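You operate a simulated robot arm through the tools that you are given. There is no shell and no other tool. Be economical: measure what you need, move in short steps, check, and stop when the job is done.

Carry out the task below with a simulated robot arm. There is one attempt and no reset: what you move stays moved.

TASK
Put things in order on the table top. At the end: the pink brush from the table top stands on top of the white butter dish; the blue filter from the table top stands where the pink brush stood; the purple jar from the table top stands where the brown napkin ring stood; the brown napkin ring stands where the blue filter stood; whatever was shut is shut again. Leave all else as you found it, and nothing knocked over.
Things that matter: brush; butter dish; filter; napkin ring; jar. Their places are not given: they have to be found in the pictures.

It is judged by the outcome, as a careful person would: the job done as asked, and still so three seconds after it is handed in. It fails if anything else is knocked over, pushed out of place, dropped, spilled or broken.

THE ROBOT
A 7-joint arm with a two-finger parallel gripper, fixed in place. Base frame: the origin is at the foot of the arm, x ahead of it, y to its left, z up; the work surface is at about z = 0. Lengths are in mm, angles in degrees, forces in N, time in s.
With the tool pointing down near the work surface it reaches from about 240 to 620 mm from the base axis. Its first joint turns from -66.0 to 66.0 degrees. Payload 2.6 kg.
Tool frame: the origin (TCP) lies between the finger pads and is the grasp point; the fingertips stand 30 mm ahead of it; z points along the fingers, y is the line along which they close. The gripper opens to 94 mm. The fingers are 28 mm wide and 10 mm thick; the gripper's body (50 by 96 mm) begins 55 mm behind the TCP.
Orientation is that of the tool frame in the base frame, as a unit quaternion [w, x, y, z]. With the fingers straight down and closing along the base's y, the tool's x points along the base's -x, its y along +y and its z along -z.

THE INTERFACE
- The arm moves only by the tool step_arm. Its argument "moves" is a list of rows, each a list of 3 entries, a list of its own where there are three numbers: the shift along the base's x, y, z in units of 200 mm (1.0 is 200 mm), then the turn, a rotation vector about the base's x, y, z in units of 120 degrees (1.0 is 120 degrees), then the gripper command, from -1 (fully open) to 1 (shut), values between in proportion. In form: [[[tx, ty, tz], [wx, wy, wz], hand], ...]. A call has 1 to 20 rows; each row is the pose to reach, as a shift and turn from the pose commanded when the call began. A call with a number of a shift or a turn outside -1 to 1 is refused whole. A row lasts 0.2 s, in which the tool goes at most 50 mm and 8.6 degrees; a call with a longer step from one row to the next is refused whole, and so is a gripper value outside its range. A pose out of reach is approached as far as the arm can. The call stops where the force on the tool passes 40 N (or 10 N more than at its start, if that is more) or the arm is blocked; 0.2 s more then pass. The fingers move at their own pace (about 72 mm/s each) and stop on an object; they squeeze with about 29 N. The grip force told is the motor's: it shows also when the fingers shut on nothing. Time passes only in rows, and 0.2 s behind the last, so rows that repeat a pose let the fingers close. It gives the time, the measured TCP pose, the force on the tool (base axes), the opening and the grip force at its end, in the units of the frame above (readings bear some noise).
- Cameras (640 x 400 px; columns grow to the right, rows downward): "scene" is fixed at [33.3, 440.6, 563.2]; the picture's right is [-0.77, -0.64, 0.00], its down [-0.41, 0.49, -0.77] and it looks along [0.49, -0.59, -0.64] (base axes); focal length 250 px, centre (320, 200). "wrist" rides on the gripper at [-37, 0, -58] in the tool frame; the picture's right is [0.00, -1.00, 0.00], its down [0.97, 0.00, -0.24] and it looks along [0.24, 0.00, 0.97] (tool axes); focal length 218 px, centre (320, 200).
- grab_frame(camera): a new picture of that camera. No time passes.
- point_at(camera, pixels): for up to 12 pixels [column, row] of the newest picture of that camera ("zoom" is the newest enlarged one), the place [x, y, z] in the base frame of the surface seen there, good to about 3 mm, but the place of the scene camera against the robot may be out by one fixed shift of up to 12 mm in any direction. No time passes.
- enlarge(camera, box): a new picture of the part [left, top, right, bottom] of that camera's present view, enlarged. No time passes.
- job_done(): hands the job in; it is judged then, once.

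Work in short steps. Measure before you move; look again where a grasp or a placing could have gone wrong, and mend it. You have 80 turns and 46 pictures in all, those below and enlarged ones among them. Open the gripper and draw the arm clear of the work before you hand the job in, unless the task says otherwise; then end with one line.

The tools are called after "Request:" as name(argument=value, ...) on one line, values as JSON. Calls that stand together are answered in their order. step_arm: Moves the arm, as the interface text tells. Its arguments: {"type":"object","properties":{"moves":{"type":"array"}},"required":["moves"]} The other tools are called the same way: grab_frame (camera) takes a picture; point_at (camera, pixels) gives the place of the surface under pixels of a picture; enlarge (camera, box) takes an enlarged picture of a part of a camera's view; job_done () hands the job in.

At the start:

```text
t: 0.0
tool_pos: [384.8, -183.2, 350.2]
tool_rot: [0.0, -0.001, 1.0, -0.001]
force: [0.2, -0.4, -0.7]
gripper_width: 93.9
finger_force: 0.1
```

scene: 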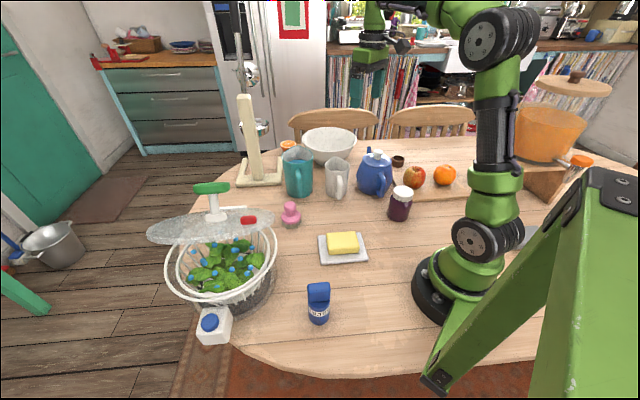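
wrist: 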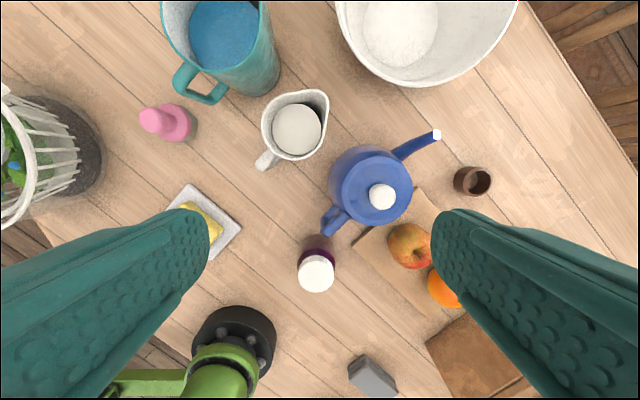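

The pictures show the pink thing near (290,215), the dish at (343,247), a blue thing at (318,303), the jar at (400,203) and the ring at (397,161). I enlarge these areas to identify them.

Request:
enlarge(camera="scene", box=[260, 190, 420, 290])

Request:
enlarge(camera="scene", box=[180, 250, 340, 350])

Request:
point_at(camera="scene", pixels=[[290, 207], [291, 220], [343, 240], [343, 262], [318, 290], [318, 316], [401, 190], [399, 212], [397, 158], [397, 164], [210, 323], [212, 338]])

Request:
point_at(camera="wrist", pixels=[[155, 121], [180, 123], [215, 225], [200, 222], [316, 275], [318, 248], [462, 180], [482, 182], [473, 195], [372, 375], [235, 215], [382, 197]])

```text
4.00 times, centred on (340, 240) of scene
```

zoom: 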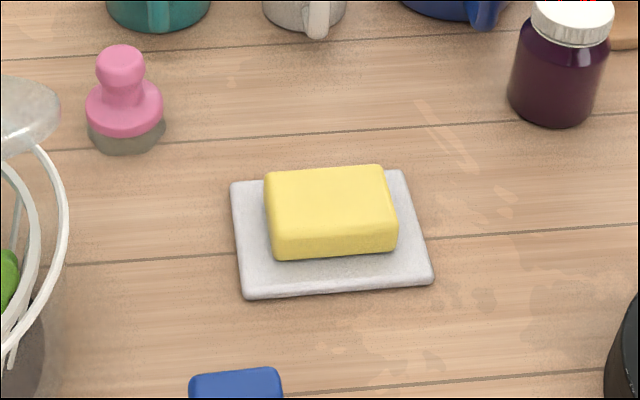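

```text
4.00 times, centred on (260, 300) of scene
```

zoom: 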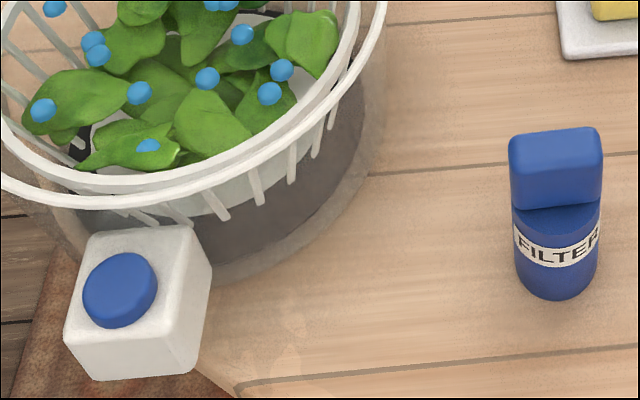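

```text
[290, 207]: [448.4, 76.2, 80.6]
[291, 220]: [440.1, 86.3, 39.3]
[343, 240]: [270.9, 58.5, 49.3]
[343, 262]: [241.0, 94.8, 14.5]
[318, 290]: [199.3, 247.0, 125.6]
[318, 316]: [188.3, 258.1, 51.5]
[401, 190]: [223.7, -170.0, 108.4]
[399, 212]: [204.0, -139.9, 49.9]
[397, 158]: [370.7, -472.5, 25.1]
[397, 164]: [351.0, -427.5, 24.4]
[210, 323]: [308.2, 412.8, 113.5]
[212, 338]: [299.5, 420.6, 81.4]
```

```text
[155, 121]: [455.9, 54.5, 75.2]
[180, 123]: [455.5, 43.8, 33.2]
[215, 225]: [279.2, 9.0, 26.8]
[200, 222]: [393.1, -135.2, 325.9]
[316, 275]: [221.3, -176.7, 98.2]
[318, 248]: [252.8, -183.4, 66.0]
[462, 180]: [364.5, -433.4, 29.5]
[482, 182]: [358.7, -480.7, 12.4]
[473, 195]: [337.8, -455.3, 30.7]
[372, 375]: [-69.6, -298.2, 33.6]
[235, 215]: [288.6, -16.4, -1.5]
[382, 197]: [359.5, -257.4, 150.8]
```

The butter dish carries a butter block; the brush, filter, jar and ring are all identified. I move the arm over between brush and dish for a good wrist view.

Request:
step_arm(moves=[[[0, 0.24, 0], [0, 0, 0], -1], [[0, 0.48, 0], [0, 0, 0], -1], [[0, 0.72, 0], [0, 0, 0], -1], [[0, 0.96, 0], [0, 0, 0], -1], [[0, 0.99, 0], [0, 0, 0], -1]])

Request:
grab_frame(camera="wrist")

```text
t: 1.2
tool_pos: [385.7, 16.0, 349.9]
tool_rot: [-0.001, 0.0, 1.0, 0.001]
force: [0.7, -0.1, 0.4]
gripper_width: 94.0
finger_force: 0.0
```

```text
41 pictures are left
```

wrist: 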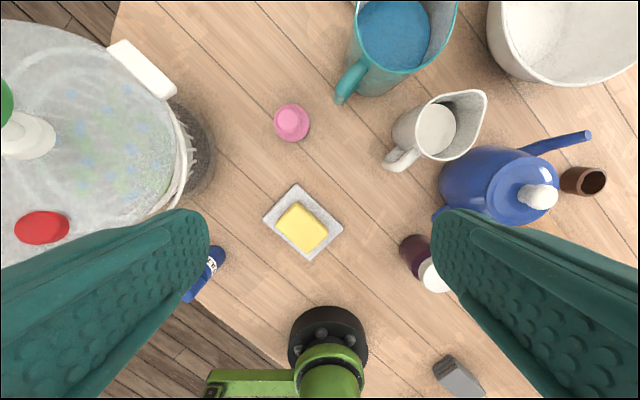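

Dish is a rotated rectangle around (303,222), brush at (291,122). I measure them together with the spinner's nearest parts.

Request:
point_at(camera="wrist", pixels=[[291, 115], [292, 137], [304, 226], [296, 204], [327, 232], [278, 226], [308, 250], [298, 187], [341, 230], [265, 217], [308, 258], [298, 212]])

Request:
point_at(camera="wrist", pixels=[[30, 135], [5, 100], [40, 228], [175, 130], [140, 70], [190, 150], [210, 150], [190, 290], [213, 262], [218, 252], [345, 95], [398, 158]])

Request:
enlarge(camera="wrist", box=[240, 95, 368, 175])

Request:
enlarge(camera="wrist", box=[240, 180, 368, 260])

```text
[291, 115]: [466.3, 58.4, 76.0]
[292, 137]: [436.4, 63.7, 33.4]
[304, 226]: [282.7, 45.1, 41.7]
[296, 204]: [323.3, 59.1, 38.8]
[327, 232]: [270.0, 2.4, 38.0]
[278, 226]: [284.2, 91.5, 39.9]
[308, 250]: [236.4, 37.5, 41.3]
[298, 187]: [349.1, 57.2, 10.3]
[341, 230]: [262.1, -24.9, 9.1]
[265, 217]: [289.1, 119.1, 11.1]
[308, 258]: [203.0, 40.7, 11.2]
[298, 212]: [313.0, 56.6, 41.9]
```

```text
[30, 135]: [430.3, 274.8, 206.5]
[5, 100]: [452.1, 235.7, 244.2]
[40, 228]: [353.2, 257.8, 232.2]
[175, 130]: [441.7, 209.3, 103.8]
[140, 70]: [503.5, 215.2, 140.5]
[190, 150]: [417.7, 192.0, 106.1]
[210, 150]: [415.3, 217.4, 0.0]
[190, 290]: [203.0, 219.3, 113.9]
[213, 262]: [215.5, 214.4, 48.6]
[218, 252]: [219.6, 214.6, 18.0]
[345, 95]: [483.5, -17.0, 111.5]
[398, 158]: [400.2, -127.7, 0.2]
```

```text
5.00 times, centred on (304, 135) of wrist
```

zoom: 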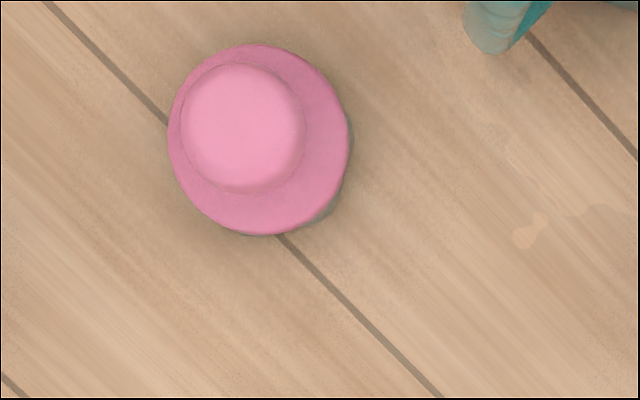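

```text
5.00 times, centred on (304, 220) of wrist
```

zoom: 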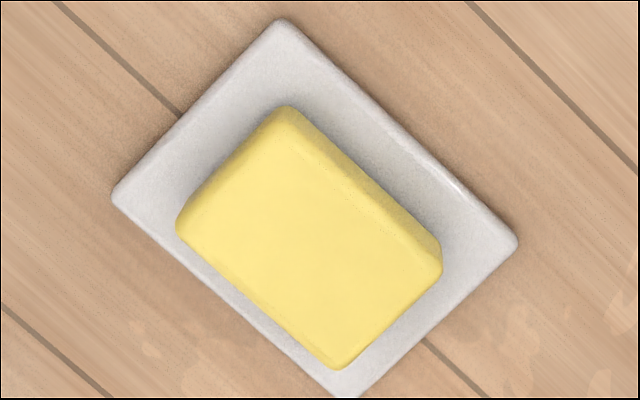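

Brush centre computes to about (458,60), flange about 57 mm wide; butter top is at z≈42, centre about (278,48). I check the flange's height range and the filter and dish heights from the scene picture.

Request:
point_at(camera="scene", pixels=[[291, 215], [291, 217], [291, 219], [291, 221], [291, 223], [291, 225], [291, 227], [291, 229], [291, 204], [300, 218], [282, 218], [340, 276]])

```text
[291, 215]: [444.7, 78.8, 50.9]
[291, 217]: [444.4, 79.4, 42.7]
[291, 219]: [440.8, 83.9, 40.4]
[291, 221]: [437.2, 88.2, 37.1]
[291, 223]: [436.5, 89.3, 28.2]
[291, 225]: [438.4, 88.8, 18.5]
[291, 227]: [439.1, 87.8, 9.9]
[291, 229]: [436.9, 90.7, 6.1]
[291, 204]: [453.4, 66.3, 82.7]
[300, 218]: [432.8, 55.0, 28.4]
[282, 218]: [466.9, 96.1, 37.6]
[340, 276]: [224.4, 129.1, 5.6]
```

I move over the brush, with open fingers, to z≈160.

Request:
step_arm(moves=[[[0.15, 0.1, -0.1], [0, 0, 0], -1], [[0.3, 0.2, -0.2], [0, 0, 0], -1], [[0.36, 0.222, -0.4], [0, 0, 0], -1], [[0.36, 0.222, -0.62], [0, 0, 0], -1], [[0.36, 0.222, -0.84], [0, 0, 0], -1], [[0.36, 0.222, -0.95], [0, 0, 0], -1], [[0.36, 0.222, -0.95], [0, 0, 0], -1]])

Request:
grab_frame(camera="wrist")

```text
t: 2.8
tool_pos: [457.3, 60.8, 160.5]
tool_rot: [0.0, 0.0, 1.0, -0.001]
force: [-0.6, -0.4, 0.1]
gripper_width: 94.0
finger_force: 0.1
```

```text
38 pictures are left
```

wrist: 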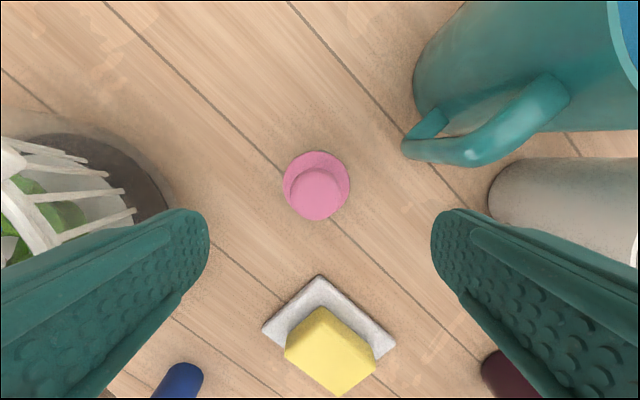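

The brush is between the fingers, centre about (461,62). I descend to z≈52 in steps and close.

Request:
step_arm(moves=[[[0.018, 0.006, -0.2], [0, 0, 0], -1], [[0.018, 0.006, -0.4], [0, 0, 0], -1], [[0.018, 0.006, -0.542], [0, 0, 0], -1], [[0.018, 0.006, -0.542], [0, 0, 0], -1], [[0.018, 0.006, -0.542], [0, 0, 0], 1], [[0.018, 0.006, -0.542], [0, 0, 0], 1], [[0.018, 0.006, -0.542], [0, 0, 0], 1], [[0.018, 0.006, -0.542], [0, 0, 0], 1]])

```text
t: 4.6
tool_pos: [461.7, 61.7, 52.6]
tool_rot: [0.0, 0.0, 1.0, -0.001]
force: [0.4, 0.4, 0.1]
gripper_width: 58.5
finger_force: 29.2
```

Gripped at 58.5 mm. I lift 100 mm and carry it over the dish.

Request:
step_arm(moves=[[[0, 0, 0.1], [0, 0, 0], 1], [[0, 0, 0.3], [0, 0, 0], 1], [[0, 0, 0.5], [0, 0, 0], 1], [[-0.2, -0.01, 0.55], [0, 0, 0], 1], [[-0.4, -0.03, 0.55], [0, 0, 0], 1], [[-0.6, -0.05, 0.55], [0, 0, 0], 1], [[-0.8, -0.07, 0.55], [0, 0, 0], 1], [[-0.917, -0.07, 0.55], [0, 0, 0], 1], [[-0.917, -0.07, 0.55], [0, 0, 0], 1]])

Request:
grab_frame(camera="wrist")

```text
t: 6.6
tool_pos: [277.0, 45.7, 161.5]
tool_rot: [0.0, 0.0, 1.0, 0.0]
force: [0.1, -0.8, -0.2]
gripper_width: 58.8
finger_force: 28.6
```

```text
37 pictures are left
```

wrist: 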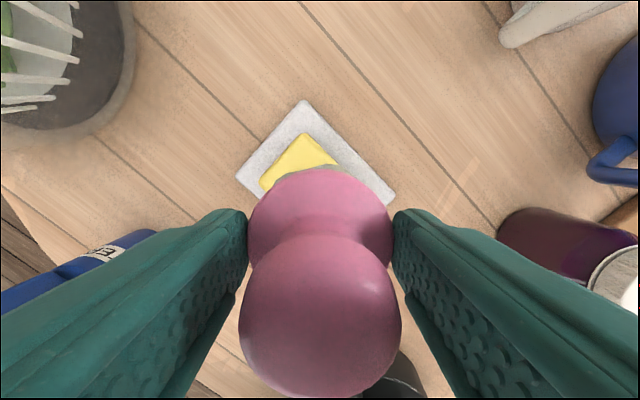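

Brush is centred in the grip; butter's top centre is about (279,47). I lower gently toward z≈94.

Request:
step_arm(moves=[[[0.008, 0.008, -0.15], [0, 0, 0], 1], [[0.008, 0.008, -0.28], [0, 0, 0], 1], [[0.008, 0.008, -0.315], [0, 0, 0], 1], [[0.008, 0.008, -0.325], [0, 0, 0], 1], [[0.008, 0.008, -0.33], [0, 0, 0], 1], [[0.008, 0.008, -0.335], [0, 0, 0], 1]])

Request:
enlarge(camera="scene", box=[280, 180, 408, 260])

```text
t: 8.0
tool_pos: [278.2, 47.8, 95.7]
tool_rot: [-0.001, 0.0, 1.0, 0.0]
force: [0.6, -0.9, -0.9]
gripper_width: 58.4
finger_force: 28.8
```

```text
5.00 times, centred on (344, 220) of scene
```

zoom: 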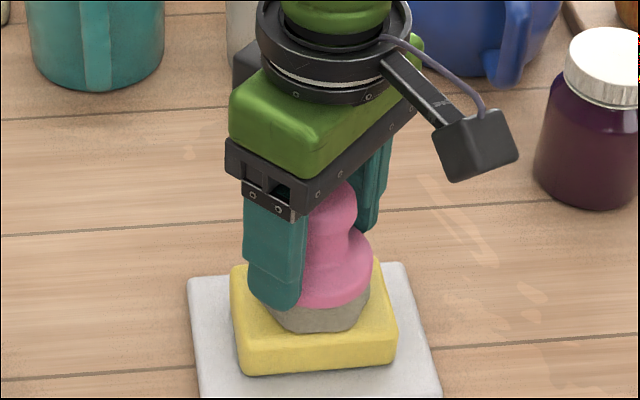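

The bristles are just over the butter top. I lower in 1 mm steps and watch the force.

Request:
step_arm(moves=[[[0, 0, -0.005], [0, 0, 0], 1], [[0, 0, -0.01], [0, 0, 0], 1], [[0, 0, -0.01], [0, 0, 0], 1]])

```text
t: 8.8
tool_pos: [279.4, 48.3, 92.9]
tool_rot: [0.0, 0.0, 1.0, 0.0]
force: [-1.6, -1.4, 7.5]
gripper_width: 58.3
finger_force: 29.0
```

Contact felt (7.5 N). I open slowly and rise straight up.

Request:
step_arm(moves=[[[0, 0, 0.003], [0, 0, 0], 0.2], [[0, 0, 0.003], [0, 0, 0], -0.4], [[0, 0, 0.003], [0, 0, 0], -1], [[0, 0, 0.003], [0, 0, 0], -1], [[0, 0, 0.2], [0, 0, 0], -1], [[0, 0, 0.4], [0, 0, 0], -1], [[0, 0, 0.6], [0, 0, 0], -1], [[0, 0, 0.8], [0, 0, 0], -1], [[0, 0, 1.0], [0, 0, 0], -1]])

Request:
enlarge(camera="scene", box=[264, 180, 424, 280])

Request:
grab_frame(camera="wrist")

```text
t: 10.8
tool_pos: [281.1, 45.9, 294.5]
tool_rot: [0.0, 0.0, 1.0, -0.001]
force: [0.8, -1.1, -0.4]
gripper_width: 94.2
finger_force: 0.1
```

```text
4.00 times, centred on (344, 230) of scene
```

zoom: 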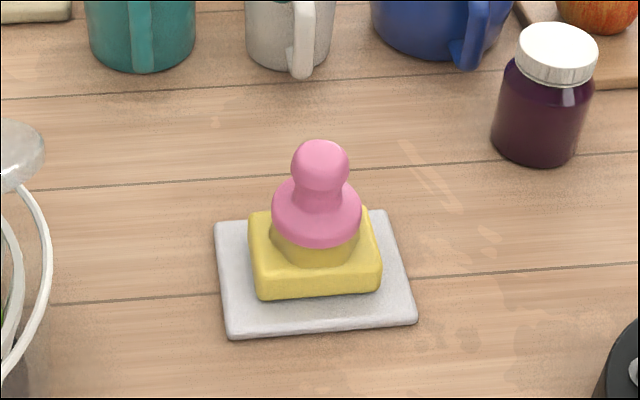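

```text
34 pictures are left
```

wrist: 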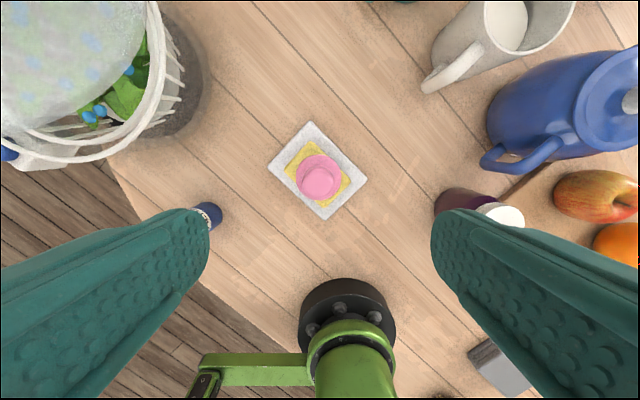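

The brush stands well on the butter. Now I move over near the filter for a wrist look.

Request:
step_arm(moves=[[[-0.06, 0.2, 0], [0, 0, 0], -1], [[-0.12, 0.4, 0], [0, 0, 0], -1], [[-0.18, 0.6, 0], [0, 0, 0], -1], [[-0.24, 0.8, 0], [0, 0, 0], -1], [[-0.28, 0.95, 0], [0, 0, 0], -1], [[-0.28, 0.95, 0], [0, 0, 0], -1]])

Request:
grab_frame(camera="wrist")

```text
t: 12.2
tool_pos: [223.7, 236.9, 295.3]
tool_rot: [-0.001, 0.0, 1.0, 0.001]
force: [0.1, -0.3, -0.8]
gripper_width: 93.9
finger_force: 0.1
```

```text
33 pictures are left
```

wrist: 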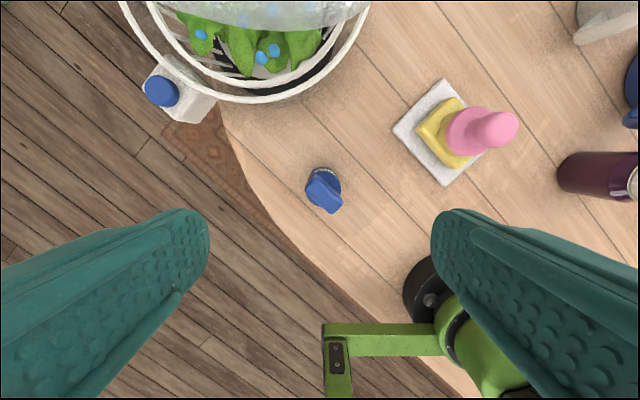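

Request:
enlarge(camera="wrist", box=[276, 150, 372, 210])

Request:
point_at(camera="wrist", pixels=[[311, 182], [333, 206], [341, 202], [320, 177], [325, 190], [322, 170], [306, 184], [335, 211], [337, 185]])

Request:
point_at(camera="scene", pixels=[[309, 288], [328, 288], [318, 284], [318, 300], [318, 306], [318, 322], [310, 318], [327, 316], [318, 328], [340, 330]])

```text
6.67 times, centred on (324, 180) of wrist
```

zoom: 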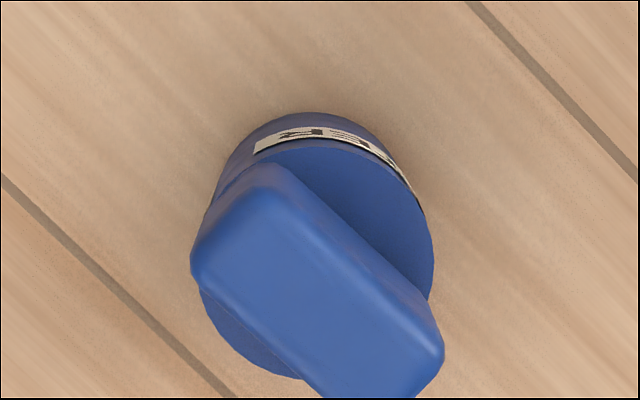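

```text
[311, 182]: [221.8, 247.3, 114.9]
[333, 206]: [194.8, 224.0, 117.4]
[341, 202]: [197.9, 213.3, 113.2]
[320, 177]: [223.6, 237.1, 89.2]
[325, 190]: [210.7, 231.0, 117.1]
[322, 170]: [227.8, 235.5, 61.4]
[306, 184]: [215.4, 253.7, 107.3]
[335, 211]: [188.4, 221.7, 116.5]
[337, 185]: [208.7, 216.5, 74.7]
```

```text
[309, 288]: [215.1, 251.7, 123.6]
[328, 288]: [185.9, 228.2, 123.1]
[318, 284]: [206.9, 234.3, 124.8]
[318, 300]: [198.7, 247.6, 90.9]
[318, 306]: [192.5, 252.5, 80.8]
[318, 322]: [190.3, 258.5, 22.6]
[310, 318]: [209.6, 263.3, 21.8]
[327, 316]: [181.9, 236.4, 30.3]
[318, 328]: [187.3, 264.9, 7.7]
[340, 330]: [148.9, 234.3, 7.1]
```

Filter: box-shaped top z≈75–117, about 20 mm thick, its long axis at about 48° from x, centre about (208,233). I turn the tool by 48° and come down to z≈165 above it.

Request:
step_arm(moves=[[[-0.02, -0.005, 0], [0, 0, 0.067], -1], [[-0.04, -0.01, -0.05], [0, 0, 0.134], -1], [[-0.06, -0.015, -0.15], [0, 0, 0.2], -1], [[-0.078, -0.02, -0.3], [0, 0, 0.267], -1], [[-0.078, -0.02, -0.45], [0, 0, 0.334], -1], [[-0.078, -0.02, -0.55], [0, 0, 0.4], -1], [[-0.078, -0.02, -0.55], [0, 0, 0.4], -1]])

Request:
grab_frame(camera="wrist")

```text
t: 13.8
tool_pos: [208.5, 234.0, 182.0]
tool_rot: [0.0, -0.407, 0.913, 0.001]
force: [0.1, 0.4, -0.6]
gripper_width: 93.8
finger_force: 0.0
```

```text
31 pictures are left
```

wrist: 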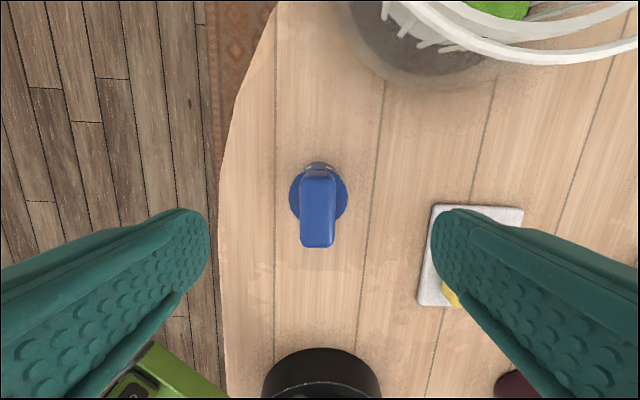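

Aligned and centred (box top centre at about (318,211)). I descend to z≈110 and close.

Request:
step_arm(moves=[[[0, 0, -0.18], [0, 0, 0], -1], [[0, 0, -0.3], [0, 0, 0], -1], [[0, 0, -0.36], [0, 0, 0], -1], [[0, 0, -0.36], [0, 0, 0], -1], [[0, 0, -0.36], [0, 0, 0], 0.5], [[0, 0, -0.36], [0, 0, 0], 1], [[0, 0, -0.36], [0, 0, 0], 1], [[0, 0, -0.36], [0, 0, 0], 1], [[0, 0, -0.36], [0, 0, 0], 1]])

```text
t: 15.8
tool_pos: [208.0, 234.3, 109.5]
tool_rot: [0.0, -0.407, 0.913, -0.001]
force: [0.7, -0.5, -0.4]
gripper_width: 26.1
finger_force: 29.1
```

Gripped (26 mm). I lift 150 mm and start carrying toward the brush's old place (461,62).

Request:
step_arm(moves=[[[0, 0, 0.1], [0, 0, 0], 1], [[0, 0, 0.3], [0, 0, 0], 1], [[0, 0, 0.5], [0, 0, 0], 1], [[0, 0, 0.7], [0, 0, 0], 1], [[0.1, -0.1, 0.8], [0, 0, 0], 1], [[0.25, -0.25, 0.8], [0, 0, 0], 1], [[0.4, -0.4, 0.8], [0, 0, 0], 1], [[0.55, -0.55, 0.8], [0, 0, 0], 1], [[0.7, -0.7, 0.8], [0, 0, 0], 1], [[0.85, -0.85, 0.8], [0, 0, 0], 1], [[1.0, -0.86, 0.8], [0, 0, 0], 1], [[1.0, -0.86, 0.8], [0, 0, 0], 1]])

```text
t: 18.4
tool_pos: [408.1, 63.0, 272.4]
tool_rot: [0.0, -0.407, 0.914, 0.001]
force: [0.6, -0.1, -2.3]
gripper_width: 26.2
finger_force: 29.3
```

I move over the target and lower to about 15 mm above the table.

Request:
step_arm(moves=[[[0.15, -0.005, 0], [0, 0, 0], 1], [[0.267, -0.007, -0.1], [0, 0, 0], 1], [[0.267, -0.007, -0.3], [0, 0, 0], 1], [[0.267, -0.007, -0.5], [0, 0, 0], 1], [[0.267, -0.007, -0.65], [0, 0, 0], 1], [[0.267, -0.007, -0.74], [0, 0, 0], 1], [[0.267, -0.007, -0.74], [0, 0, 0], 1]])

Request:
grab_frame(camera="scene")

```text
t: 20.0
tool_pos: [462.6, 60.3, 124.5]
tool_rot: [0.001, -0.407, 0.913, 0.0]
force: [-0.4, 0.0, -1.5]
gripper_width: 26.1
finger_force: 28.9
```

```text
30 pictures are left
```

scene: 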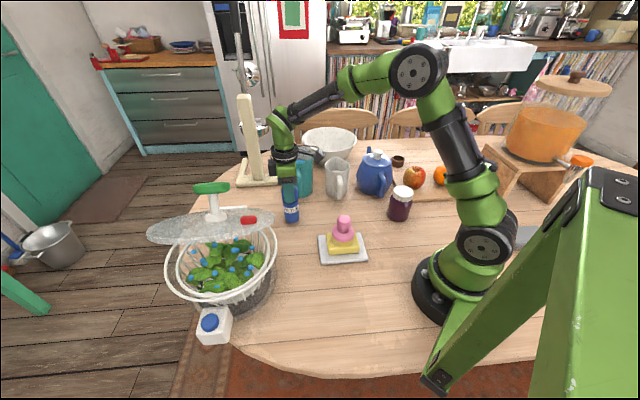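

All clear. I lower to contact.

Request:
step_arm(moves=[[[-0.002, 0.004, -0.03], [0, 0, 0], 1], [[-0.004, 0.006, -0.06], [0, 0, 0], 1], [[-0.004, 0.006, -0.07], [0, 0, 0], 1], [[-0.004, 0.006, -0.076], [0, 0, 0], 1], [[-0.004, 0.006, -0.076], [0, 0, 0], 1]])

```text
t: 21.2
tool_pos: [460.7, 61.4, 109.5]
tool_rot: [0.001, -0.406, 0.914, 0.0]
force: [-4.6, -1.2, 21.3]
gripper_width: 26.4
finger_force: 28.7
```

Contact on the table. I relieve a little, open to about 60 mm and rise.

Request:
step_arm(moves=[[[0, 0, 0.004], [0, 0, 0], 1], [[0, 0, 0.004], [0, 0, 0], 0.2], [[0, 0, 0.004], [0, 0, 0], -0.28], [[0, 0, 0.004], [0, 0, 0], -0.28], [[0, 0, 0.15], [0, 0, 0], -0.28], [[0, 0, 0.35], [0, 0, 0], -0.28], [[0, 0, 0.55], [0, 0, 0], -0.28], [[0, 0, 0.75], [0, 0, 0], -0.28], [[0, 0, 0.95], [0, 0, 0], -1]])

Request:
enlarge(camera="scene", box=[240, 140, 400, 240])

```text
t: 23.2
tool_pos: [462.3, 63.1, 296.7]
tool_rot: [0.0, -0.406, 0.914, 0.0]
force: [0.4, 0.6, 0.7]
gripper_width: 93.9
finger_force: 0.0
```

```text
4.00 times, centred on (320, 190) of scene
```

zoom: 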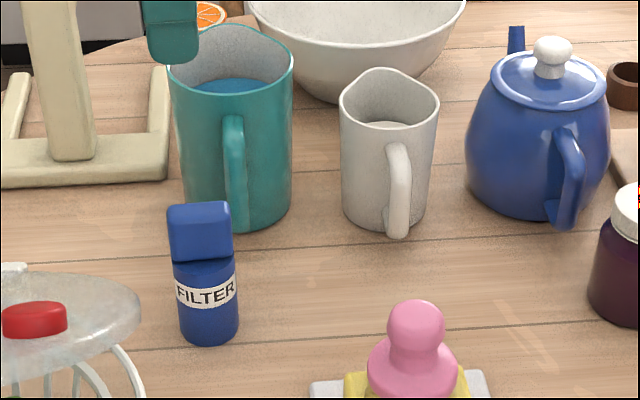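

Filter stands well. Now toward the napkin ring: two moves at z≈297, turning the tool back to yaw 0.

Request:
step_arm(moves=[[[-0.04, -0.2, 0.1], [0, 0, -0.067], -1], [[-0.09, -0.4, 0.1], [0, 0, -0.134], -1], [[-0.14, -0.6, 0.1], [0, 0, -0.2], -1], [[-0.2, -0.8, 0.1], [0, 0, -0.267], -1], [[-0.25, -0.98, 0.1], [0, 0, -0.334], -1], [[-0.25, -0.98, 0.1], [0, 0, -0.4], -1]])

Request:
step_arm(moves=[[[-0.07, -0.2, 0], [0, 0, 0], -1], [[-0.14, -0.4, 0], [0, 0, 0], -1], [[-0.2, -0.6, 0], [0, 0, 0], -1], [[-0.25, -0.8, 0], [0, 0, 0], -1], [[-0.3, -0.98, 0], [0, 0, 0], -1], [[-0.3, -0.98, 0], [0, 0, 0], -1]])

Request:
grab_frame(camera="wrist")

```text
t: 24.6
tool_pos: [411.0, -135.1, 318.2]
tool_rot: [0.0, 0.002, 1.0, 0.0]
force: [-0.6, -0.6, 0.1]
gripper_width: 94.2
finger_force: 0.1
```

```text
t: 26.0
tool_pos: [350.7, -330.3, 317.7]
tool_rot: [-0.001, 0.0, 1.0, -0.001]
force: [-0.5, 0.5, 0.2]
gripper_width: 94.0
finger_force: 0.0
```

```text
28 pictures are left
```

wrist: 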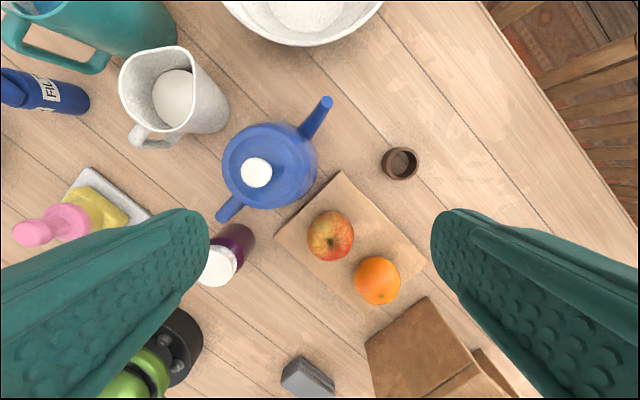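

Ring top at about (402,162). I measure it and enlarge.

Request:
enlarge(camera="wrist", box=[352, 132, 448, 192])

Request:
point_at(camera="wrist", pixels=[[387, 164], [417, 163], [402, 148], [401, 179], [404, 166], [425, 180], [306, 135], [325, 100], [357, 178]])

```text
6.67 times, centred on (400, 162) of wrist
```

zoom: 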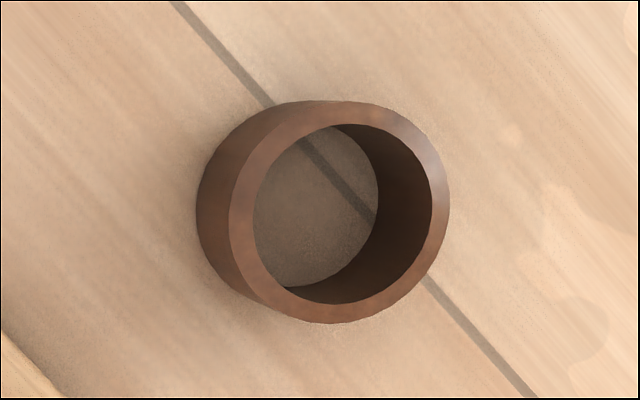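

```text
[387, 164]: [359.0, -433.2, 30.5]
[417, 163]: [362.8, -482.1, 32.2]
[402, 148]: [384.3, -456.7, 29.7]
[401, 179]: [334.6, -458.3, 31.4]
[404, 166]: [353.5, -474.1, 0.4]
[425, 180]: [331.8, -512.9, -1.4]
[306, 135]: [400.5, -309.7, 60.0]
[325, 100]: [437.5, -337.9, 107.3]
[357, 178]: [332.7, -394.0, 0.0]
```

Ring: outer diameter about 50, height 31, centre about (359.5,-457.5). I move above it with 74 mm opening at z≈135.

Request:
step_arm(moves=[[[0.02, -0.2, 0], [0, 0, 0], -0.57], [[0.04, -0.4, 0], [0, 0, 0], -0.57], [[0.044, -0.6, -0.1], [0, 0, 0], -0.57], [[0.044, -0.636, -0.3], [0, 0, 0], -0.57], [[0.044, -0.636, -0.5], [0, 0, 0], -0.57], [[0.044, -0.636, -0.7], [0, 0, 0], -0.57], [[0.044, -0.636, -0.9], [0, 0, 0], -0.57], [[0.044, -0.636, -0.9], [0, 0, 0], -0.57]])

Request:
grab_frame(camera="wrist")

```text
t: 27.8
tool_pos: [375.8, -475.6, 148.6]
tool_rot: [0.0, 0.0, 1.0, 0.001]
force: [-0.3, 0.0, 0.0]
gripper_width: 73.8
finger_force: 0.0
out of reach, approached as far as the arm can: row 3, 4, 5, 6, 7, 8
```

```text
26 pictures are left
```

wrist: 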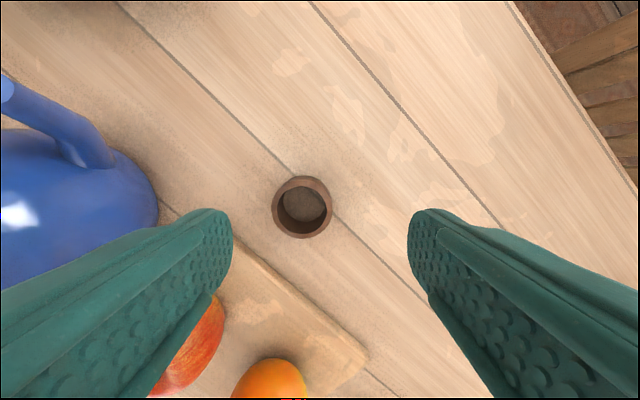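

The arm reports out of reach with this yaw (TCP at (376,-476)); the ring computes to (362,-459). I turn the tool by about -50°, in line with the arm, and read the pose.

Request:
step_arm(moves=[[[0, 0, 0.05], [0, 0, -0.065], -0.57], [[0, 0, 0.05], [0, 0, -0.13], -0.57], [[0, 0, 0.05], [0, 0, -0.2], -0.57], [[0, 0, 0.05], [0, 0, -0.27], -0.57], [[0, 0, 0.05], [0, 0, -0.34], -0.57], [[0, 0, 0.05], [0, 0, -0.41], -0.57], [[0, 0, 0.05], [0, 0, -0.41], -0.57]])

Request:
grab_frame(camera="wrist")

```text
t: 29.4
tool_pos: [377.1, -475.0, 158.3]
tool_rot: [0.0, 0.416, 0.909, -0.001]
force: [1.0, -0.1, 0.5]
gripper_width: 73.7
finger_force: 0.0
```

```text
25 pictures are left
```

wrist: 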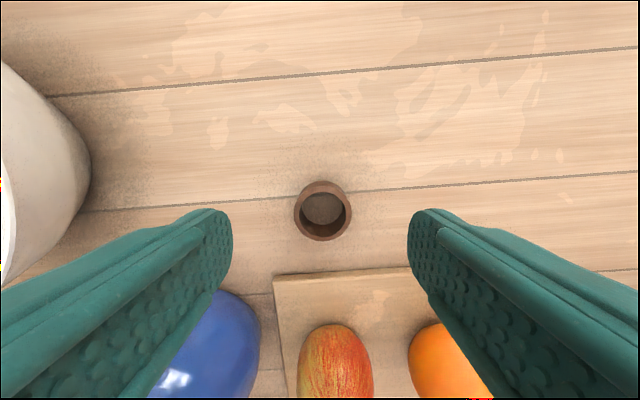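

Ring now straight ahead; centre about (362,-461). I shift there and descend to z≈36.

Request:
step_arm(moves=[[[-0.07, 0.07, -0.05], [0, 0, 0], -0.57], [[-0.07, 0.07, -0.25], [0, 0, 0], -0.57], [[-0.07, 0.07, -0.42], [0, 0, 0], -0.57], [[-0.07, 0.07, -0.42], [0, 0, 0], -0.57]])

Request:
grab_frame(camera="wrist")

```text
t: 30.4
tool_pos: [362.4, -458.4, 71.3]
tool_rot: [-0.001, 0.416, 0.909, -0.001]
force: [0.2, 0.8, -0.5]
gripper_width: 73.6
finger_force: 0.0
```

```text
24 pictures are left
```

wrist: 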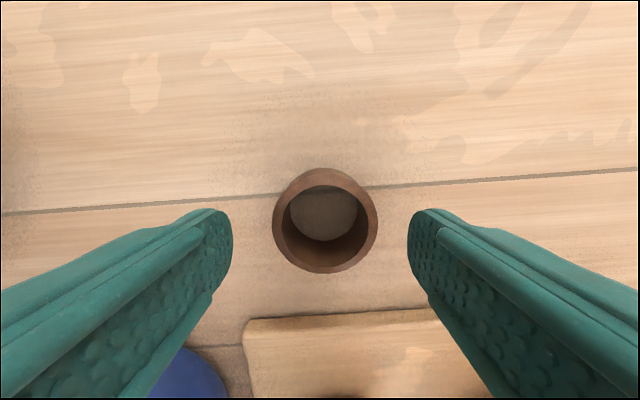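

Ring is about 3 mm off; I correct, descend to z≈36 and close.

Request:
step_arm(moves=[[[0, -0.015, -0.09], [0, 0, 0], -0.57], [[0, -0.015, -0.177], [0, 0, 0], -0.57], [[0, -0.015, -0.177], [0, 0, 0], -0.57], [[0, -0.015, -0.177], [0, 0, 0], 0.2], [[0, -0.015, -0.177], [0, 0, 0], 1], [[0, -0.015, -0.177], [0, 0, 0], 1], [[0, -0.015, -0.177], [0, 0, 0], 1]])

```text
t: 32.0
tool_pos: [362.3, -462.0, 36.4]
tool_rot: [0.0, 0.416, 0.909, 0.001]
force: [-0.1, 0.0, 0.3]
gripper_width: 50.5
finger_force: 29.0
```

Gripped (50.5 mm). I lift to about z=236.

Request:
step_arm(moves=[[[0, 0, 0.1], [0, 0, 0], 1], [[0, 0, 0.3], [0, 0, 0], 1], [[0, 0, 0.5], [0, 0, 0], 1], [[-0.02, 0.03, 0.7], [0, 0, 0], 1], [[-0.05, 0.1, 0.9], [0, 0, 0], 1], [[-0.07, 0.2, 1.0], [0, 0, 0.05], 1], [[-0.1, 0.4, 1.0], [0, 0, 0.1], 1], [[-0.13, 0.6, 1.0], [0, 0, 0.17], 1], [[-0.16, 0.8, 1.0], [0, 0, 0.24], 1], [[-0.18, 0.98, 1.0], [0, 0, 0.3], 1], [[-0.18, 0.98, 1.0], [0, 0, 0.3], 1]])

Request:
step_arm(moves=[[[0, 0.2, 0], [0, 0, 0.05], 1], [[0.02, 0.4, 0], [0, 0, 0.1], 1], [[0.03, 0.6, 0], [0, 0, 0.15], 1], [[0.04, 0.8, 0], [0, 0, 0.2], 1], [[0.04, 0.98, 0], [0, 0, 0.25], 1], [[0.04, 0.98, 0], [0, 0, 0.25], 1]])

Request:
step_arm(moves=[[[0, 0.2, 0], [0, 0, 0.05], 1], [[-0.02, 0.4, 0], [0, 0, 0.1], 1], [[-0.05, 0.6, 0], [0, 0, 0.15], 1], [[-0.1, 0.8, 0], [0, 0, 0.2], 1], [[-0.2, 0.98, 0], [0, 0, 0.25], 1], [[-0.2, 0.98, 0], [0, 0, 0.25], 1]])

```text
t: 34.4
tool_pos: [325.8, -267.7, 241.7]
tool_rot: [-0.001, 0.115, 0.993, 0.001]
force: [-0.9, 0.7, -0.3]
gripper_width: 50.3
finger_force: 29.3
```

```text
t: 35.8
tool_pos: [335.3, -73.1, 237.8]
tool_rot: [0.0, -0.146, 0.989, 0.0]
force: [0.6, 0.2, 0.3]
gripper_width: 50.5
finger_force: 28.5
```

```text
t: 37.2
tool_pos: [295.6, 125.8, 239.1]
tool_rot: [-0.001, -0.397, 0.918, 0.0]
force: [-0.1, -0.4, -0.9]
gripper_width: 50.4
finger_force: 28.5
```

Still held. I move to the filter's old place (208,234) and lower to z≈50.

Request:
step_arm(moves=[[[-0.14, 0.18, 0], [0, 0, 0], 1], [[-0.28, 0.35, 0], [0, 0, 0], 1], [[-0.438, 0.5425, -0.05], [0, 0, 0], 1], [[-0.438, 0.5425, -0.25], [0, 0, 0], 1], [[-0.438, 0.5425, -0.45], [0, 0, 0], 1], [[-0.438, 0.5425, -0.65], [0, 0, 0], 1], [[-0.438, 0.5425, -0.85], [0, 0, 0], 1], [[-0.438, 0.5425, -0.95], [0, 0, 0], 1], [[-0.438, 0.5425, -0.95], [0, 0, 0], 1]])

```text
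refused: row 3 steps farther than a row can; nothing moved
```

Request:
step_arm(moves=[[[-0.14, 0.18, 0], [0, 0, 0], 1], [[-0.28, 0.35, 0], [0, 0, 0], 1], [[-0.4, 0.5, 0], [0, 0, 0], 1], [[-0.438, 0.5425, -0.05], [0, 0, 0], 1], [[-0.438, 0.5425, -0.25], [0, 0, 0], 1], [[-0.438, 0.5425, -0.45], [0, 0, 0], 1], [[-0.438, 0.5425, -0.65], [0, 0, 0], 1], [[-0.438, 0.5425, -0.85], [0, 0, 0], 1], [[-0.438, 0.5425, -0.95], [0, 0, 0], 1], [[-0.438, 0.5425, -0.95], [0, 0, 0], 1]])

```text
t: 39.4
tool_pos: [206.0, 233.5, 47.5]
tool_rot: [0.0, -0.397, 0.918, -0.001]
force: [1.0, 0.0, -0.4]
gripper_width: 50.6
finger_force: 29.4
```

Within 2 mm of the target; I lower to contact near z≈36.

Request:
step_arm(moves=[[[0.006, 0.002, -0.03], [0, 0, 0], 1], [[0.008, 0.003, -0.048], [0, 0, 0], 1], [[0.008, 0.003, -0.058], [0, 0, 0], 1], [[0.008, 0.003, -0.058], [0, 0, 0], 1]])

```text
t: 40.4
tool_pos: [209.7, 233.8, 36.3]
tool_rot: [0.0, -0.396, 0.918, -0.001]
force: [-0.5, -1.4, 2.2]
gripper_width: 50.2
finger_force: 29.1
stopped in row 4: the force on the tool passed its limit (the readings are from after the stop); the commanded pose is now the measured one
```

Contact made. I open and rise.

Request:
step_arm(moves=[[[0, 0, 0], [0, 0, 0], 0.2], [[0, 0, 0], [0, 0, 0], -0.57], [[0, 0, 0], [0, 0, 0], -0.57], [[0, 0, 0.2], [0, 0, 0], -0.57], [[0, 0, 0.4], [0, 0, 0], -0.57], [[0, 0, 0.6], [0, 0, 0], -0.57], [[0, 0, 0.8], [0, 0, 0], -1], [[0, 0, 1.0], [0, 0, 0], -1], [[0, 0, 1.0], [0, 0, 0], -1]])

Request:
grab_frame(camera="wrist")

```text
t: 42.4
tool_pos: [207.6, 234.7, 238.4]
tool_rot: [0.001, -0.396, 0.918, -0.001]
force: [-0.6, 0.1, 0.1]
gripper_width: 93.7
finger_force: 0.1
```

```text
23 pictures are left
```

wrist: 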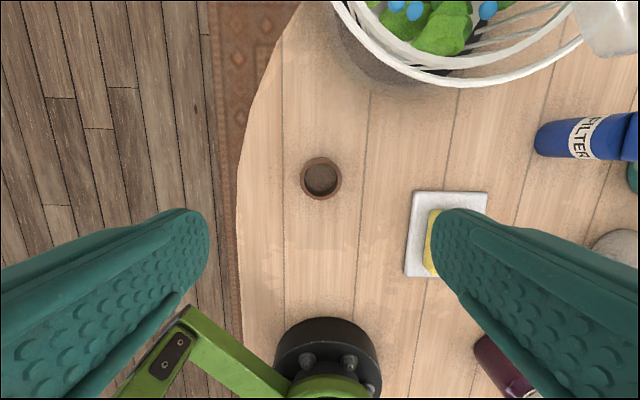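

Ring stands in place. Now to the jar: first (318,45), then (260,-145), turning back to yaw 0.

Request:
step_arm(moves=[[[0.13, -0.15, 0], [0, 0, -0.06], -1], [[0.26, -0.33, 0.05], [0, 0, -0.13], -1], [[0.4, -0.5, 0.1], [0, 0, -0.195], -1], [[0.5, -0.7, 0.15], [0, 0, -0.26], -1], [[0.55, -0.9, 0.2], [0, 0, -0.325], -1], [[0.55, -0.95, 0.2], [0, 0, -0.39], -1]])

Request:
step_arm(moves=[[[0, -0.2, 0], [0, 0, 0], -1], [[-0.05, -0.4, 0], [0, 0, 0], -1], [[-0.12, -0.6, 0], [0, 0, 0], -1], [[-0.2, -0.8, 0], [0, 0, 0], -1], [[-0.29, -0.95, 0], [0, 0, 0], -1], [[-0.29, -0.95, 0], [0, 0, 0], -1]])

Request:
grab_frame(camera="wrist")

```text
t: 43.8
tool_pos: [318.0, 44.3, 276.4]
tool_rot: [0.001, 0.002, 1.0, -0.001]
force: [0.0, 0.4, -0.6]
gripper_width: 93.9
finger_force: 0.0
```

```text
t: 45.2
tool_pos: [260.0, -147.7, 274.4]
tool_rot: [-0.001, 0.001, 1.0, 0.0]
force: [-0.4, 0.7, -0.5]
gripper_width: 93.9
finger_force: 0.1
```

```text
22 pictures are left
```

wrist: 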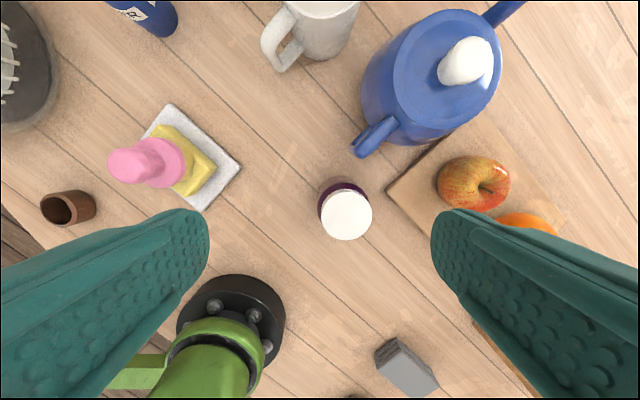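

Jar lid centre at (346,214). I measure jar and its neighbours (teapot handle, board corner, apple).

Request:
point_at(camera="wrist", pixels=[[346, 214], [346, 191], [321, 213], [371, 213], [340, 184], [356, 152], [362, 140], [378, 118], [390, 190], [445, 180], [480, 165], [395, 205]])

Request:
enlarge(camera="wrist", box=[290, 130, 418, 250])

Request:
enlarge(camera="scene", box=[340, 140, 468, 220])

```text
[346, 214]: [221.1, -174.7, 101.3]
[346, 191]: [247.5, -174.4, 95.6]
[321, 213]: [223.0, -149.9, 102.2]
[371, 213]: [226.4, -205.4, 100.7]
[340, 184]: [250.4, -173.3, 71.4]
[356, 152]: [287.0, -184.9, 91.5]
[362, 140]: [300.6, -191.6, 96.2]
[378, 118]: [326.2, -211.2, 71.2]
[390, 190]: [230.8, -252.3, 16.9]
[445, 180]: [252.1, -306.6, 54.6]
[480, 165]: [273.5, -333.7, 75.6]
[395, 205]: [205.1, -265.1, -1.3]
```

```text
3.33 times, centred on (354, 190) of wrist
```

zoom: 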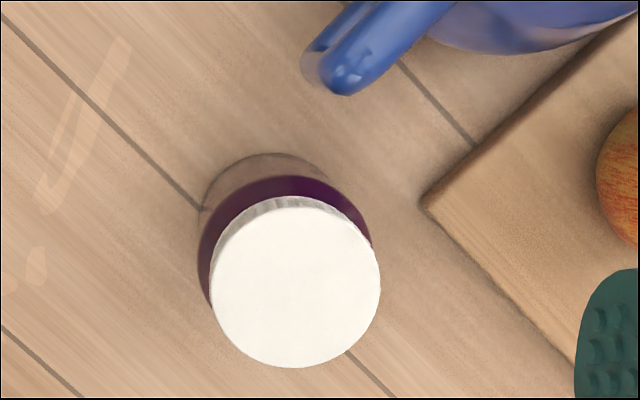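

```text
5.00 times, centred on (404, 180) of scene
```

zoom: 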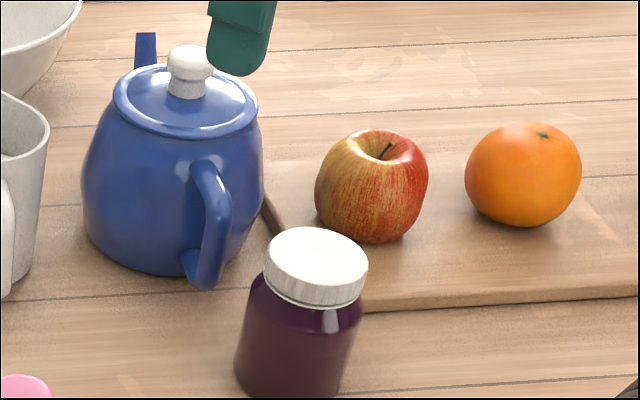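

Jar centre about (224,-177), top z 101; the teapot handle tip is at (286,-185,~96). I turn -45° above the jar so the fingers pass clear of board and teapot, and look.

Request:
step_arm(moves=[[[-0.05, -0.05, 0], [0, 0, -0.065], -1], [[-0.1, -0.1, 0], [0, 0, -0.13], -1], [[-0.18, -0.147, 0], [0, 0, -0.195], -1], [[-0.18, -0.147, -0.1], [0, 0, -0.26], -1], [[-0.18, -0.147, -0.3], [0, 0, -0.32], -1], [[-0.18, -0.147, -0.5], [0, 0, -0.375], -1], [[-0.18, -0.147, -0.5], [0, 0, -0.375], -1]])

Request:
grab_frame(camera="wrist")

```text
t: 46.8
tool_pos: [223.7, -174.4, 177.0]
tool_rot: [0.001, 0.385, 0.923, 0.0]
force: [-0.2, 0.2, 0.6]
gripper_width: 93.8
finger_force: 0.0
```

```text
19 pictures are left
```

wrist: 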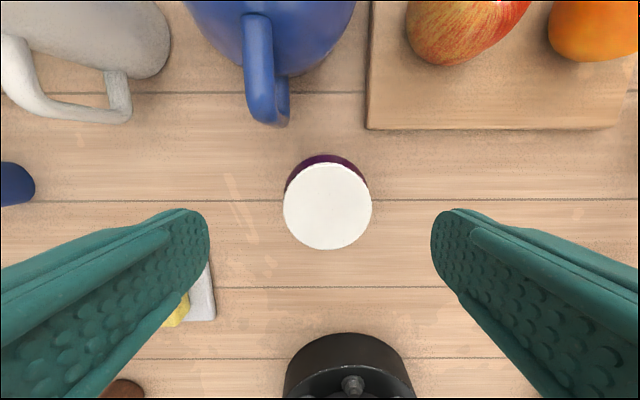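

Lid centre at (328,205) gives a ~5 mm offset along the closing line. I correct and descend to z≈68, then close.

Request:
step_arm(moves=[[[-0.016, -0.017, -0.1], [0, 0, 0], -1], [[-0.016, -0.017, -0.25], [0, 0, 0], -1], [[-0.016, -0.017, -0.4], [0, 0, 0], -1], [[-0.016, -0.017, -0.545], [0, 0, 0], -1], [[-0.016, -0.017, -0.545], [0, 0, 0], -1], [[-0.016, -0.017, -0.545], [0, 0, 0], 0], [[-0.016, -0.017, -0.545], [0, 0, 0], 1], [[-0.016, -0.017, -0.545], [0, 0, 0], 1], [[-0.016, -0.017, -0.545], [0, 0, 0], 1]])

```text
t: 48.8
tool_pos: [220.4, -179.9, 68.6]
tool_rot: [0.0, 0.384, 0.923, 0.0]
force: [-3.0, 4.8, 10.8]
gripper_width: 68.4
finger_force: 29.1
```

Gripped (68.4 mm). I lift 150 mm straight up and check.

Request:
step_arm(moves=[[[0, 0, 0.05], [0, 0, 0], 1], [[0, 0, 0.15], [0, 0, 0], 1], [[0, 0, 0.3], [0, 0, 0], 1], [[0, 0, 0.5], [0, 0, 0], 1], [[0, 0, 0.65], [0, 0, 0], 1], [[0, 0, 0.75], [0, 0, 0], 1], [[0, 0, 0.75], [0, 0, 0], 1]])

Request:
grab_frame(camera="scene")

```text
t: 50.4
tool_pos: [221.9, -178.2, 219.2]
tool_rot: [0.0, 0.382, 0.924, -0.001]
force: [0.3, 1.0, -4.4]
gripper_width: 67.5
finger_force: 29.3
```

```text
18 pictures are left
```

scene: 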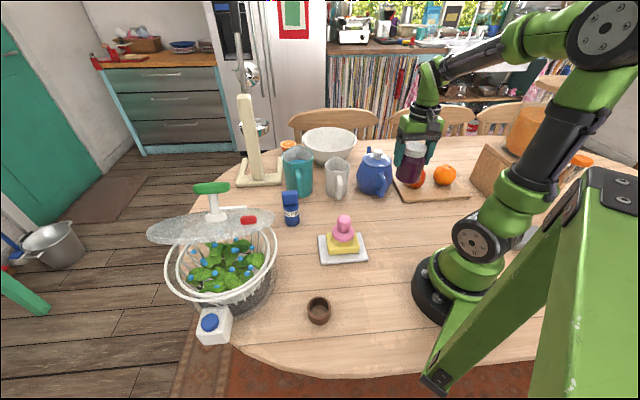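

Jar is held and everything else stands. I carry it toward (362,-462) at this height.

Request:
step_arm(moves=[[[0.07, -0.18, 0.05], [0, 0, -0.01], 1], [[0.16, -0.37, 0.05], [0, 0, -0.02], 1], [[0.25, -0.56, 0.05], [0, 0, -0.03], 1], [[0.34, -0.75, 0.05], [0, 0, -0.03], 1], [[0.43, -0.94, 0.05], [0, 0, -0.03], 1], [[0.43, -0.94, 0.05], [0, 0, -0.03], 1]])

Request:
step_arm(moves=[[[0.09, -0.18, 0], [0, 0, 0], 1], [[0.18, -0.33, 0], [0, 0, 0], 1], [[0.272, -0.479, 0], [0, 0, 0], 1], [[0.272, -0.479, 0], [0, 0, 0], 1]])

Request:
grab_frame(camera="wrist")

```text
t: 51.8
tool_pos: [309.5, -367.2, 230.0]
tool_rot: [0.0, 0.412, 0.911, -0.001]
force: [-0.3, -0.2, -3.6]
gripper_width: 67.5
finger_force: 29.0
```

```text
t: 52.8
tool_pos: [364.2, -459.4, 225.6]
tool_rot: [-0.001, 0.412, 0.911, 0.0]
force: [-0.1, 0.7, -4.0]
gripper_width: 67.3
finger_force: 29.1
out of reach, approached as far as the arm can: row 3, 4
```

```text
17 pictures are left
```

wrist: 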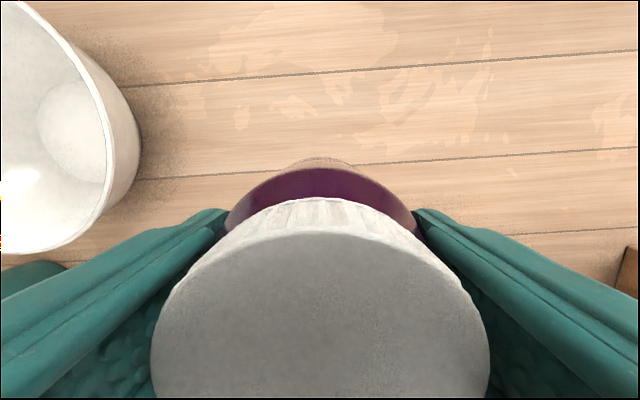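

Almost there; I lower to about 15 mm above the table.

Request:
step_arm(moves=[[[0, 0, -0.15], [0, 0, 0], 1], [[0, 0, -0.35], [0, 0, 0], 1], [[0, 0, -0.55], [0, 0, 0], 1], [[0, 0, -0.7], [0, 0, 0], 1], [[0, 0, -0.7], [0, 0, 0], 1]])

```text
t: 54.0
tool_pos: [361.0, -460.3, 87.0]
tool_rot: [-0.001, 0.413, 0.911, -0.001]
force: [-0.5, -0.7, -3.2]
gripper_width: 67.5
finger_force: 29.0
```

Request:
step_arm(moves=[[[0.005, -0.005, -0.05], [0, 0, 0], 1], [[0.005, -0.007, -0.08], [0, 0, 0], 1], [[0.005, -0.007, -0.088], [0, 0, 0], 1], [[0.005, -0.007, -0.093], [0, 0, 0], 1], [[0.005, -0.007, -0.093], [0, 0, 0], 1]])

```text
t: 55.2
tool_pos: [363.5, -461.8, 68.8]
tool_rot: [0.001, 0.413, 0.911, -0.002]
force: [-8.1, 5.5, 22.3]
gripper_width: 67.5
finger_force: 28.7
```

The jar touches the table (22 N). I relieve 1 mm, open and rise.

Request:
step_arm(moves=[[[0, 0, 0.004], [0, 0, 0], 1], [[0, 0, 0.004], [0, 0, 0], 0], [[0, 0, 0.004], [0, 0, 0], -1], [[0, 0, 0.004], [0, 0, 0], -1], [[0, 0, 0.15], [0, 0, 0], -1], [[0, 0, 0.3], [0, 0, 0], -1], [[0, 0, 0.5], [0, 0, 0], -1], [[0, 0, 0.65], [0, 0, 0], -1]])

Request:
step_arm(moves=[[[-0.1, 0.15, 0.1], [0, 0, 0], -1], [[-0.2, 0.3, 0.25], [0, 0, 0], -1], [[-0.2, 0.45, 0.4], [0, 0, 0], -1], [[-0.2, 0.62, 0.5], [0, 0, 0], -1], [[-0.2, 0.8, 0.6], [0, 0, 0], -1], [[-0.2, 0.8, 0.6], [0, 0, 0], -1]])

Request:
grab_frame(camera="scene")

Request:
grab_frame(camera="wrist")

```text
t: 57.0
tool_pos: [362.1, -461.0, 197.0]
tool_rot: [0.0, 0.413, 0.911, -0.001]
force: [-0.4, -0.1, -0.3]
gripper_width: 94.2
finger_force: 0.0
```

```text
t: 58.4
tool_pos: [322.8, -299.7, 319.1]
tool_rot: [0.0, 0.412, 0.911, -0.001]
force: [0.9, -0.2, -0.1]
gripper_width: 93.9
finger_force: 0.0
```

```text
16 pictures are left
```

scene: 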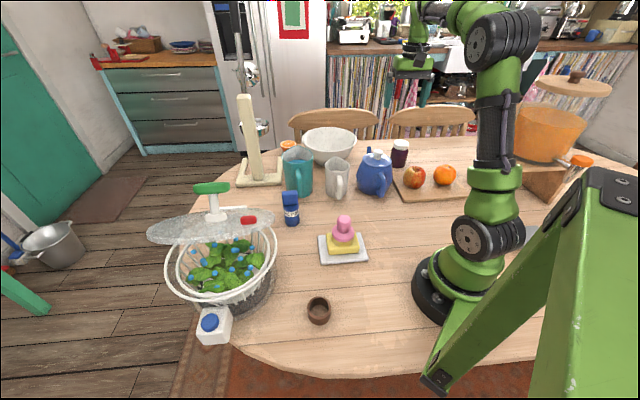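

```text
15 pictures are left
```

wrist: 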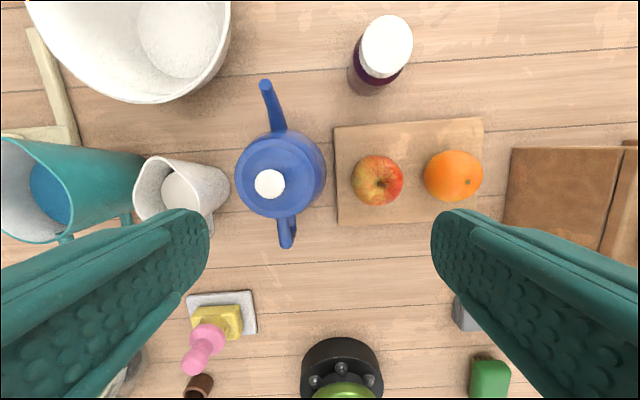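

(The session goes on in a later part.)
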